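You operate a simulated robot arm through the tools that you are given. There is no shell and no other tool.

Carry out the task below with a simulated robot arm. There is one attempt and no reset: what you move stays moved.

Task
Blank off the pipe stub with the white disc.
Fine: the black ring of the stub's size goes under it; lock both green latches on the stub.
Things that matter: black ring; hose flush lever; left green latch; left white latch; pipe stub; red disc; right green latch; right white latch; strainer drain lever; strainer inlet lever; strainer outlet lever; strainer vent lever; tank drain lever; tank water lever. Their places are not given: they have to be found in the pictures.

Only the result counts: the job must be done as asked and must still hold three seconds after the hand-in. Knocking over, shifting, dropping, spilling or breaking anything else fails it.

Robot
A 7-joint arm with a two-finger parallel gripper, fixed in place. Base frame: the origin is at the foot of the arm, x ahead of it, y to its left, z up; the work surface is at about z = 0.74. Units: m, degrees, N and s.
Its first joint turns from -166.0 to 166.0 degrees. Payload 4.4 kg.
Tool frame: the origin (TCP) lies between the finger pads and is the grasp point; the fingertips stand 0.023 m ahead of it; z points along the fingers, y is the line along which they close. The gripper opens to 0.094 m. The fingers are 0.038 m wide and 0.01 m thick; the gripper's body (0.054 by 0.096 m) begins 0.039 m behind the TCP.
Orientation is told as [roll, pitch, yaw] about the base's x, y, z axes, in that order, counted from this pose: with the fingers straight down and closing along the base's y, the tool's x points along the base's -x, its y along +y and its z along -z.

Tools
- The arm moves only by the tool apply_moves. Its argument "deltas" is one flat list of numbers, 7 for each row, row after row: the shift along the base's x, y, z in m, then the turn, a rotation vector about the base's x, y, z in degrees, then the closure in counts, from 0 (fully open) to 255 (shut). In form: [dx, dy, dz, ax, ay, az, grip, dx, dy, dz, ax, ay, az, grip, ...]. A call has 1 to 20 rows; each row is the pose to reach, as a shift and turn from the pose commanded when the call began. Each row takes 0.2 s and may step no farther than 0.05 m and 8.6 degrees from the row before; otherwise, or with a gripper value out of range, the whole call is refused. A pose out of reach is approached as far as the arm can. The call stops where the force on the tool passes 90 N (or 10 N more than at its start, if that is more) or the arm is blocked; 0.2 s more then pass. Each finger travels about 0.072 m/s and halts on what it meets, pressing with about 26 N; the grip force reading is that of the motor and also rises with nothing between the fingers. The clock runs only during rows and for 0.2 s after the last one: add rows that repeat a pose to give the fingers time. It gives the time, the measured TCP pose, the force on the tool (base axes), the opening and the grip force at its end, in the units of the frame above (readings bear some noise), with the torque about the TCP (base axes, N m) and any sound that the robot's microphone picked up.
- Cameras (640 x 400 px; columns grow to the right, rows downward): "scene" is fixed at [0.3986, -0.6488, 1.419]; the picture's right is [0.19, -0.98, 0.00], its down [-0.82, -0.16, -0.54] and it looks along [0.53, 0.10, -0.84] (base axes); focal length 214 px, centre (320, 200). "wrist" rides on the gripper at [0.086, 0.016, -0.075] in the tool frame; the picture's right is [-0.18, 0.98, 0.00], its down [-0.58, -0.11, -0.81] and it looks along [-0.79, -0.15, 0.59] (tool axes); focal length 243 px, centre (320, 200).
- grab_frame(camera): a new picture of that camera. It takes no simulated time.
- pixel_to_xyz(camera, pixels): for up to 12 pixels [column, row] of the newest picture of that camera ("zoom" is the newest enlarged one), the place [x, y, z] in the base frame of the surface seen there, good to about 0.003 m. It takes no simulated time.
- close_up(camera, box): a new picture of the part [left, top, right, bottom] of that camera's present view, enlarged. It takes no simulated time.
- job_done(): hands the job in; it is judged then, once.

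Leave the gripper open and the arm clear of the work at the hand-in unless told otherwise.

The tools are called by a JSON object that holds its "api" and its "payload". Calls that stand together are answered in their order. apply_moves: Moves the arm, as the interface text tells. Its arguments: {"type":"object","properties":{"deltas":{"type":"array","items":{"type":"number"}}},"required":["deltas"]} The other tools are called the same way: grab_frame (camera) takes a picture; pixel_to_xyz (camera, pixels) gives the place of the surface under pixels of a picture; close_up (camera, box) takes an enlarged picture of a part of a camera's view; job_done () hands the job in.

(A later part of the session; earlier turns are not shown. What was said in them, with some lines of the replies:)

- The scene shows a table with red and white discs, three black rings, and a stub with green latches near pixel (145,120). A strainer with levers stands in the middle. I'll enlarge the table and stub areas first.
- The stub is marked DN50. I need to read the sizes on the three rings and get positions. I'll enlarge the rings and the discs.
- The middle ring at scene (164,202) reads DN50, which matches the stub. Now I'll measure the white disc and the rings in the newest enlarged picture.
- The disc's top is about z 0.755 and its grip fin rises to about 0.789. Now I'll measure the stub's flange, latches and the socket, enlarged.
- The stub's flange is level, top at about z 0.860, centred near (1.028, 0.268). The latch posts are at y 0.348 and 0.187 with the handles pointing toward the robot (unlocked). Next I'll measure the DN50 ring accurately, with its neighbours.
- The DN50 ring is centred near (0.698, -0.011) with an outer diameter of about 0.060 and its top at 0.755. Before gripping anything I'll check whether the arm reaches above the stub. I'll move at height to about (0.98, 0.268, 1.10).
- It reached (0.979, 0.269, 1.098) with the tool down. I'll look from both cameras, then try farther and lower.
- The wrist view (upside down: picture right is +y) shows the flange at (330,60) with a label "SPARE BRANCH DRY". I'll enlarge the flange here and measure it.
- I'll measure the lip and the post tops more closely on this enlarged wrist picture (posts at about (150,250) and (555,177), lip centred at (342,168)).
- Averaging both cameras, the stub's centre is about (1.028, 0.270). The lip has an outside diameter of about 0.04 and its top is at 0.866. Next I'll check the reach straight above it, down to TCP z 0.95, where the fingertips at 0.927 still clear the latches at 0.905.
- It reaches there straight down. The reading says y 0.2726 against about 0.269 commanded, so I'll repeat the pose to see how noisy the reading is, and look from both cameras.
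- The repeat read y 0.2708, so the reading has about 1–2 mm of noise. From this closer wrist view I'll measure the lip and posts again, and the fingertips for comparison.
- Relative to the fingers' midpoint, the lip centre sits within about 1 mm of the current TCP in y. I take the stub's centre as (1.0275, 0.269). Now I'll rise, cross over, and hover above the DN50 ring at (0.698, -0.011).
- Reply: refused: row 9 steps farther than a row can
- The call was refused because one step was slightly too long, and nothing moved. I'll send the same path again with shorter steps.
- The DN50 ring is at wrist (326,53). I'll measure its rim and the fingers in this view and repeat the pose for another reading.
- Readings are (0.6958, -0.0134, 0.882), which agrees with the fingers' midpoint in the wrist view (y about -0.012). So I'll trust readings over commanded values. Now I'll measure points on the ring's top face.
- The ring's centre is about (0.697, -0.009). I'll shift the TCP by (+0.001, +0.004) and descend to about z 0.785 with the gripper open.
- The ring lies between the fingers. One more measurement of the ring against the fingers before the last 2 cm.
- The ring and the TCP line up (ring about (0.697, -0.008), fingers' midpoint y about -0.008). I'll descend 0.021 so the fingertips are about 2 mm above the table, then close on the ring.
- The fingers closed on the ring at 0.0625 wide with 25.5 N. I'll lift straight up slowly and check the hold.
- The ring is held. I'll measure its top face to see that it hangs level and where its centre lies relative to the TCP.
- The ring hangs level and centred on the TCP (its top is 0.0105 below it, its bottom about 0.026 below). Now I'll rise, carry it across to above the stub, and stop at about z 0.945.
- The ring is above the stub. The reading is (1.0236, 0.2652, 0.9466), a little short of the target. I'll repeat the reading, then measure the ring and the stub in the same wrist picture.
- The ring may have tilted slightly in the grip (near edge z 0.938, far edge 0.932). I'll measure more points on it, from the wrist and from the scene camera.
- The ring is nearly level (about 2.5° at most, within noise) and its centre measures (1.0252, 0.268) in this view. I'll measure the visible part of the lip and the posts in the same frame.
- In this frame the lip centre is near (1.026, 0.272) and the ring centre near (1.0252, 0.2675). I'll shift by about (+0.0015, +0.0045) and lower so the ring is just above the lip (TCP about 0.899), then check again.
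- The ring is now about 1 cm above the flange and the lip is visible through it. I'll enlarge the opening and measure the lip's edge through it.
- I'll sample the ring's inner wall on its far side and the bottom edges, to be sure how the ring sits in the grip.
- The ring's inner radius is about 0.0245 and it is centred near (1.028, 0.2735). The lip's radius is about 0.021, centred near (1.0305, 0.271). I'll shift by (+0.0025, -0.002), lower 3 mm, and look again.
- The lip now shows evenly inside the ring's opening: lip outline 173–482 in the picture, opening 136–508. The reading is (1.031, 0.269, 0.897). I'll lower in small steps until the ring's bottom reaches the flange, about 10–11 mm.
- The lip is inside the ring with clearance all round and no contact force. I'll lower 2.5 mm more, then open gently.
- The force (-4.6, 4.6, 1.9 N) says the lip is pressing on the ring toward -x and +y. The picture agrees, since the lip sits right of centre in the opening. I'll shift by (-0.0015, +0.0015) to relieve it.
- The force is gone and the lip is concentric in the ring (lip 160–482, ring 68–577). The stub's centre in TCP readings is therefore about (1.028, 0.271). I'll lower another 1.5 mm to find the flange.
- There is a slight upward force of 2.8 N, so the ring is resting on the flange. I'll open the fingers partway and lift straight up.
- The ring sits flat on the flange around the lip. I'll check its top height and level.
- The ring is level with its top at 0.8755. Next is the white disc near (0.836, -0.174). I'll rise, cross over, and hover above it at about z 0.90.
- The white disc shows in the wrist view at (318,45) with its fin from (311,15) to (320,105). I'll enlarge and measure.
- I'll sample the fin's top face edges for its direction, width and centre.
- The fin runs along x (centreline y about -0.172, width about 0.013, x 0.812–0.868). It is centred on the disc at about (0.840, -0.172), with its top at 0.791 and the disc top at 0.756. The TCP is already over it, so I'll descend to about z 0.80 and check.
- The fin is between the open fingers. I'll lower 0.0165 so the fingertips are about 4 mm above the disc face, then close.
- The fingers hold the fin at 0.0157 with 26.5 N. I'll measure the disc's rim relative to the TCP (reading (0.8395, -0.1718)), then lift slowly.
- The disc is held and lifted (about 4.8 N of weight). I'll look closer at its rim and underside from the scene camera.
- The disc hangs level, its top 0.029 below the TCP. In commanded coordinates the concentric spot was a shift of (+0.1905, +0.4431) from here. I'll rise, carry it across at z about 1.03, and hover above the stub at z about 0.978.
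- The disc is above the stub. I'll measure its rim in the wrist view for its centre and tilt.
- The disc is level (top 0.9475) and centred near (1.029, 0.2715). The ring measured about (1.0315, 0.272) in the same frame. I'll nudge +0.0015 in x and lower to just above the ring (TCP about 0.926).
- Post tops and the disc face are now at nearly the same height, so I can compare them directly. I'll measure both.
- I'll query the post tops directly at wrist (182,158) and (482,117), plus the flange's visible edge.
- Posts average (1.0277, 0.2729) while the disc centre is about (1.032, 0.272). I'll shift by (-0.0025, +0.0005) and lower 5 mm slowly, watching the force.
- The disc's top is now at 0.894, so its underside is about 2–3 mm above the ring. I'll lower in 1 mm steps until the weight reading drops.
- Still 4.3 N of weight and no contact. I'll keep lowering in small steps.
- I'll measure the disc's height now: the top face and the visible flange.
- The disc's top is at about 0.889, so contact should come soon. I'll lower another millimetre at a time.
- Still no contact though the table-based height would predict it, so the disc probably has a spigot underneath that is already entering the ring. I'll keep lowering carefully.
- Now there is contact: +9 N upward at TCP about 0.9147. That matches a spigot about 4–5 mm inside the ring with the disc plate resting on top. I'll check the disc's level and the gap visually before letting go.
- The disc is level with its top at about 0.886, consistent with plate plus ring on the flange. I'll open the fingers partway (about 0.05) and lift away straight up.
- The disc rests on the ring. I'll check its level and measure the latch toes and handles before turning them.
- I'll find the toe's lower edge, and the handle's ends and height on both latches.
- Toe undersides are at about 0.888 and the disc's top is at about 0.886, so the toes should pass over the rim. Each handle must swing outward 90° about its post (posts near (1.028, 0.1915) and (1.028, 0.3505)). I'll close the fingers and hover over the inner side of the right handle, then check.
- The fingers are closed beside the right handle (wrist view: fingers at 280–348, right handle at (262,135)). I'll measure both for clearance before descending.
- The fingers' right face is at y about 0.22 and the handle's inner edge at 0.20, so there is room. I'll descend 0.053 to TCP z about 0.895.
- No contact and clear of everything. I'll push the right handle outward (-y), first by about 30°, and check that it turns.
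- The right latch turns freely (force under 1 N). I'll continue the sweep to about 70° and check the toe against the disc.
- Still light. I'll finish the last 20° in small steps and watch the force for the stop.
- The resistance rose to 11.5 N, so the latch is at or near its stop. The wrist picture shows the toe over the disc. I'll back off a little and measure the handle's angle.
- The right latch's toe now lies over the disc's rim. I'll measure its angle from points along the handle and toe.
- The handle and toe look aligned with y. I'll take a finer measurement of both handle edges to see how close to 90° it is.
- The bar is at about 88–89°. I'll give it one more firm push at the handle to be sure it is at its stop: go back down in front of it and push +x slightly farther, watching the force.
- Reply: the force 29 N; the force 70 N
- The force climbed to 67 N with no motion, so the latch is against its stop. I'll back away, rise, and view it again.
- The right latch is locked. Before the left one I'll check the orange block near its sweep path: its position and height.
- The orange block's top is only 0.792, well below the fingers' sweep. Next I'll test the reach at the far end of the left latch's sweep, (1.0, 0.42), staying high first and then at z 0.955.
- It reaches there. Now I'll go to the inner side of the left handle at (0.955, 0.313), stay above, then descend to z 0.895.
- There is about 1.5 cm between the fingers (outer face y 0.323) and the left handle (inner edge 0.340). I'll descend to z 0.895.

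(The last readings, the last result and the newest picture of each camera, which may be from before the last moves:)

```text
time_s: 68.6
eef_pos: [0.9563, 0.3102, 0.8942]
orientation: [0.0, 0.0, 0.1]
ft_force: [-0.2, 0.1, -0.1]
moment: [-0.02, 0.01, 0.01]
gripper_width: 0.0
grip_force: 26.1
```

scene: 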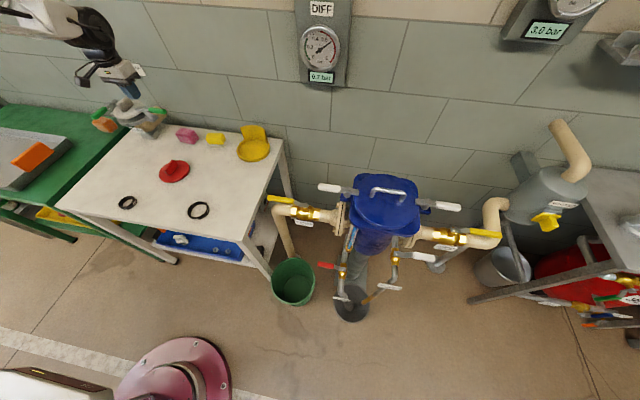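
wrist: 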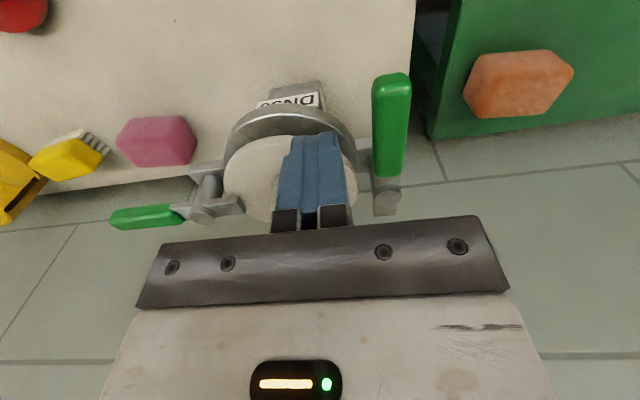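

No contact. Now I'll push the left handle outward (+y) through about 40°.

{"api": "apply_moves", "payload": {"deltas": [0.002, 0.009, 0, 0, 0, 0, 255, 0.003, 0.0165, 0, 0, 0, 0, 255, 0.0015, 0.0212, 0, 0, 0, 0, 255, 0.0, 0.0259, 0, 0, 0, 0, 255, -0.001, 0.031, 0, 0, 0, 0, 255, -0.002, 0.0362, 0, 0, 0, 0, 255, -0.002, 0.0418, 0, 0, 0, 0, 255, -0.002, 0.0475, 0, 0, 0, 0, 255, -0.0012, 0.0533, 0, 0, 0, 0, 255, -0.0002, 0.0592, 0, 0, 0, 0, 255]}}

{"api": "close_up", "payload": {"camera": "scene", "box": [72, 80, 168, 140]}}

{"api": "grab_frame", "payload": {"camera": "wrist"}}

```text
time_s: 70.8
eef_pos: [0.9573, 0.3709, 0.8948]
orientation: [0.0, 0.0, 0.1]
ft_force: [-0.1, -0.4, 0.5]
moment: [0.03, -0.01, -0.03]
gripper_width: 0.0002
grip_force: 26.2
```

```text
6.67 times, centred on (120, 110) of scene
```

zoom: 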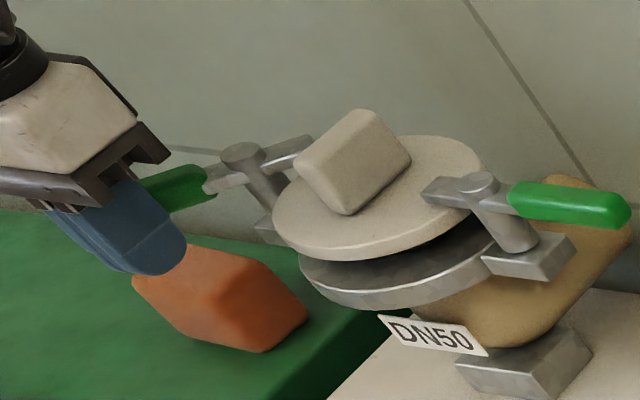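

```text
taken
```

wrist: 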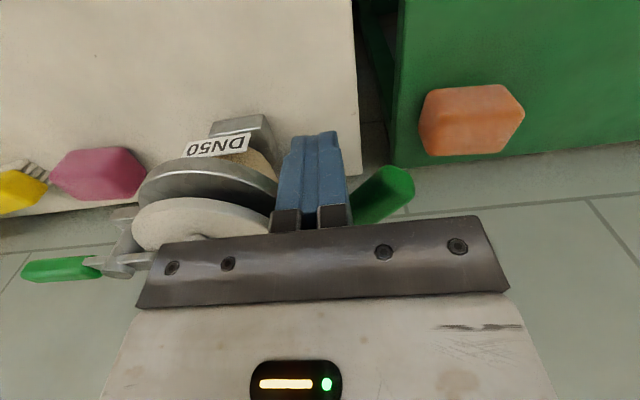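

The left latch is turning freely. I'll continue the arc to about 80°.

{"api": "apply_moves", "payload": {"deltas": [0.0019, 0.0059, 0, 0, 0, 0, 255, 0.0042, 0.0118, 0, 0, 0, 0, 255, 0.0074, 0.0176, 0, 0, 0, 0, 255, 0.011, 0.0232, 0, 0, 0, 0, 255, 0.0153, 0.0285, 0, 0, 0, 0, 255, 0.0201, 0.0335, 0, 0, 0, 0, 255, 0.0257, 0.038, 0, 0, 0, 0, 255, 0.0317, 0.0421, 0, 0, 0, 0, 255]}}

{"api": "close_up", "payload": {"camera": "scene", "box": [72, 80, 168, 140]}}

```text
time_s: 72.6
eef_pos: [0.9877, 0.4117, 0.8939]
orientation: [0.0, -0.1, 0.1]
ft_force: [-0.9, 0.2, -0.7]
moment: [0.01, 0.01, -0.05]
gripper_width: 0.0
grip_force: 25.9
```

```text
6.67 times, centred on (120, 110) of scene
```

zoom: 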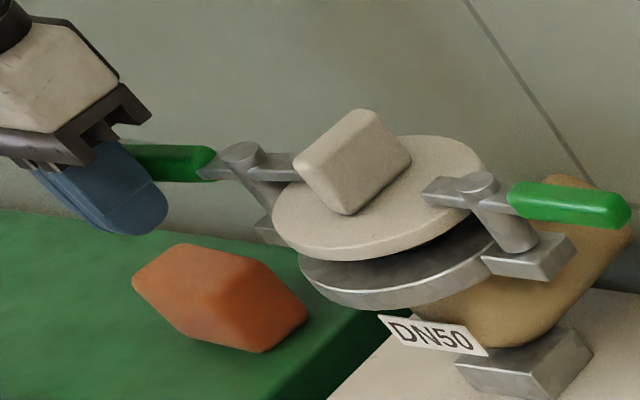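

Nearly there, still under 1 N. I'll finish the last 10° and press gently into the stop.

{"api": "apply_moves", "payload": {"deltas": [0.0034, 0.0018, 0, 0, 0, 0, 255, 0.0068, 0.0035, 0, 0, 0, 0, 255, 0.0101, 0.0049, 0, 0, 0, 0, 255, 0.0135, 0.0062, 0, 0, 0, 0, 255, 0.0135, 0.0062, 0, 0, 0, 0, 255]}}

{"api": "apply_moves", "payload": {"deltas": [0.0007, 0, 0, 0, 0, 0, 255, 0.0015, 0, 0, 0, 0, 0, 255, 0.0015, 0, 0, 0, 0, 0, 255]}}

{"api": "close_up", "payload": {"camera": "scene", "box": [72, 80, 168, 140]}}

```text
time_s: 73.8
eef_pos: [1.002, 0.4184, 0.8956]
orientation: [-0.1, 0.1, 0.0]
ft_force: [-35.8, -18.8, 6.9]
moment: [0.11, -0.45, -0.69]
gripper_width: 0.0
grip_force: 25.8
```

```text
time_s: 74.6
eef_pos: [1.0023, 0.4191, 0.8941]
orientation: [-0.1, 0.1, 0.1]
ft_force: [-71.5, -15.0, 11.1]
moment: [0.01, -0.79, -1.06]
gripper_width: 0.0
grip_force: 26.0
```

```text
6.67 times, centred on (120, 110) of scene
```

zoom: 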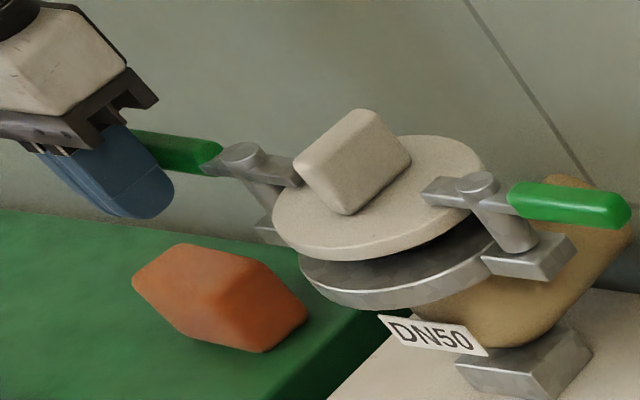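

The left latch is against its stop too (71 N, no motion). I'll back off toward the robot, rise, open the gripper, and move clear for a last look.

{"api": "apply_moves", "payload": {"deltas": [-0.004, 0, 0, 0, 0, 0, 255, -0.018, 0, 0, 0, 0, 0, 255, -0.04, 0, 0, 0, 0, 0, 255, -0.045, 0, 0.035, 0, 0, 0, 255, -0.05, 0, 0.08, 0, 0, 0, 255, -0.06, -0.02, 0.12, 0, 0, 0, 200, -0.09, -0.05, 0.14, 0, 0, 0, 100, -0.12, -0.08, 0.16, 0, 0, 0, 0, -0.15, -0.11, 0.17, 0, 0, 0, 0, -0.15, -0.11, 0.17, 0, 0, 0, 0]}}

{"api": "grab_frame", "payload": {"camera": "wrist"}}

{"api": "grab_frame", "payload": {"camera": "scene"}}

{"api": "close_up", "payload": {"camera": "scene", "box": [84, 84, 180, 144]}}

```text
time_s: 76.8
eef_pos: [0.8493, 0.3084, 1.0675]
orientation: [0.0, 0.0, -0.1]
ft_force: [1.2, -0.8, 0.5]
moment: [0.05, -0.01, -0.02]
gripper_width: 0.0941
grip_force: 0.1
```

```text
taken
```

wrist: 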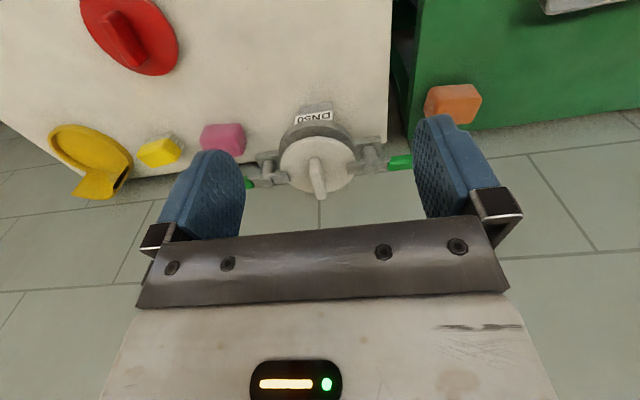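

```text
taken
```

scene: 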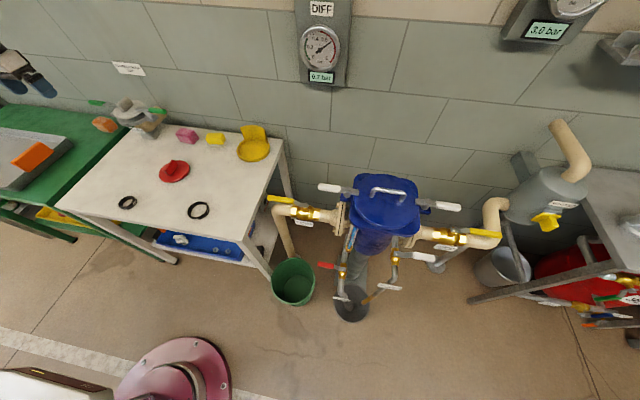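

```text
6.67 times, centred on (132, 114) of scene
```

zoom: 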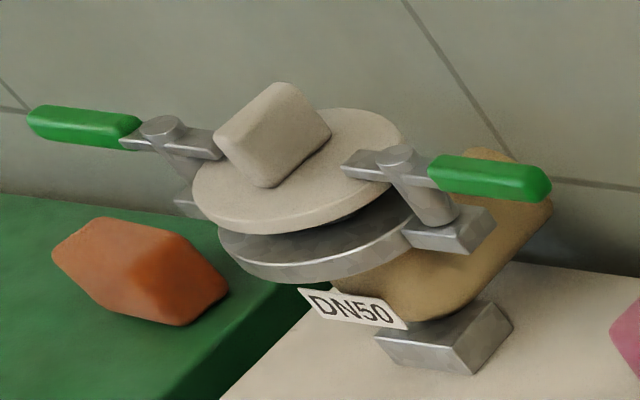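

Both latches now lie across, toes over the disc's rim, and nothing else has moved. As a last check I'll measure the left bar's alignment and the disc's level.

{"api": "close_up", "payload": {"camera": "scene", "box": [84, 94, 148, 134]}}

{"api": "pixel_to_xyz", "payload": {"camera": "zoom", "pixels": [[80, 80], [140, 85], [200, 90], [240, 95], [300, 110], [330, 115], [60, 75], [310, 220], [400, 240], [500, 120], [420, 260], [520, 180]]}}

{"api": "close_up", "payload": {"camera": "wrist", "box": [230, 90, 430, 215]}}

{"api": "pixel_to_xyz", "payload": {"camera": "zoom", "pixels": [[545, 228], [480, 235], [440, 230], [420, 222], [60, 290], [100, 285], [140, 285], [180, 280], [180, 200], [370, 190], [220, 290], [350, 280]]}}

```text
10.00 times, centred on (116, 114) of scene
```

zoom: 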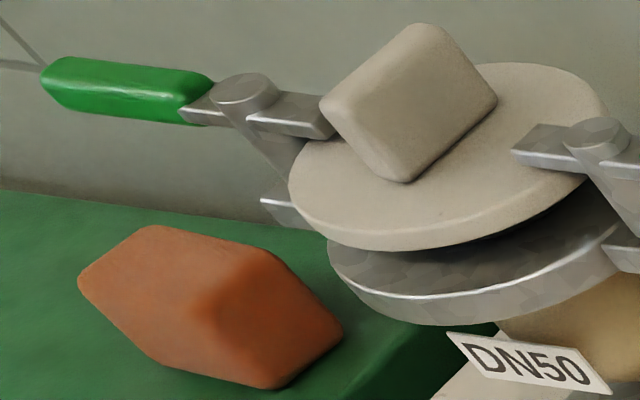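

```text
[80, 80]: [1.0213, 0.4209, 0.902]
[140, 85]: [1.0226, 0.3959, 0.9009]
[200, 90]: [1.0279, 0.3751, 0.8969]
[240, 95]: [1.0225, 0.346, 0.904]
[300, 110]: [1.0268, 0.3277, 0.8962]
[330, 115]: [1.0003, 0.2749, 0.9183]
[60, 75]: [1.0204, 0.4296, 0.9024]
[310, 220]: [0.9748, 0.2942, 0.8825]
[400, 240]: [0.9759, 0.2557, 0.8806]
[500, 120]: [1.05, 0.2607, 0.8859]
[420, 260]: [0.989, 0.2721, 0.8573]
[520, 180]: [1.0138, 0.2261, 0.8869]
```

```text
3.20 times, centred on (330, 152) of wrist
```

zoom: 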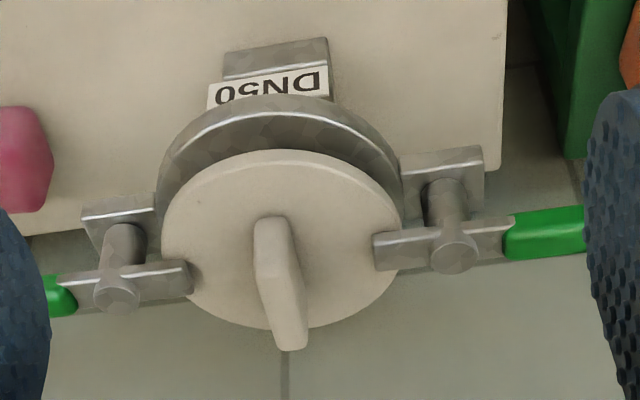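

```text
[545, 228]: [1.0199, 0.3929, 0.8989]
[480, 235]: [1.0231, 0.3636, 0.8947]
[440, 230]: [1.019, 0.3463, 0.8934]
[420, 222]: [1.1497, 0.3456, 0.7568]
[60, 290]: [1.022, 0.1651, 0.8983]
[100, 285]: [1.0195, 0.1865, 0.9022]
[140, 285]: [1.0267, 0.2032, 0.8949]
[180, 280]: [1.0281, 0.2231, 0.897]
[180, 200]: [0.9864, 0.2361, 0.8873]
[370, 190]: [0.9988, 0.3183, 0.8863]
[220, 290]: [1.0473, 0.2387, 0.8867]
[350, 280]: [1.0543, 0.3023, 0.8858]
```

Both bars line up with y and both toes cover the disc, which is level at 0.886. The other two rings, the red disc and the levers are where they were. I'll move the open gripper farther back and up, then hand in.

{"api": "apply_moves", "payload": {"deltas": [-0.03, -0.02, 0.02, 0, 0, 0, 0, -0.06, -0.04, 0.045, 0, 0, 0, 0, -0.09, -0.06, 0.07, 0, 0, 0, 0, -0.12, -0.08, 0.09, 0, 0, 0, 0, -0.14, -0.1, 0.1, 0, 0, 0, 0, -0.14, -0.1, 0.1, 0, 0, 0, 0]}}

{"api": "close_up", "payload": {"camera": "scene", "box": [60, 80, 300, 230]}}

```text
time_s: 78.2
eef_pos: [0.7088, 0.2086, 1.1635]
orientation: [0.0, 0.1, 0.0]
ft_force: [0.4, -0.3, -0.1]
moment: [0.0, -0.01, 0.0]
gripper_width: 0.0941
grip_force: 0.0
```

```text
2.67 times, centred on (180, 155) of scene
```

zoom: 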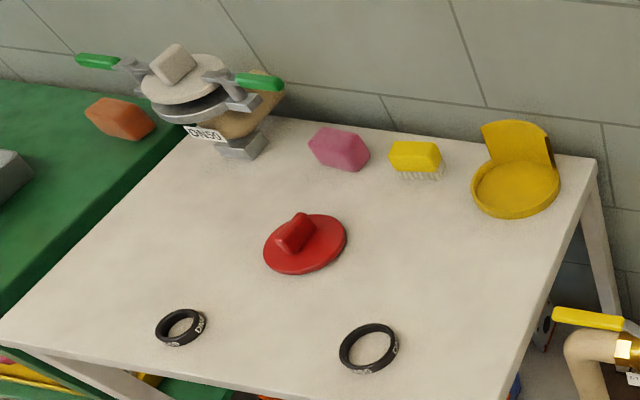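

The stub is blanked: the DN50 ring is under the white disc and both green latches are locked across it. The gripper is open and the arm is clear, so I'm handing the job in.

{"api": "job_done", "payload": {}}

```text
The job is handed in.
```

The pipe stub is blanked off with the white disc, and I've handed the job in. I don't have the judge's result.

- **Ring:** the stub is marked DN50, so I used the black ring marked DN50. It sits flat on the flange around the raised lip.
- **Disc:** it rests level on the ring. Its top was still at about z = 0.886 in the last check, after both latches were locked.
- **Latches:** I turned both green latches until they stopped. A further push of about 70 N on each gave no movement, and both toes lie over the disc's rim.

In the last pictures the red disc, the other two rings and the levers looked unmoved. I left the gripper open and the arm well back from the work.
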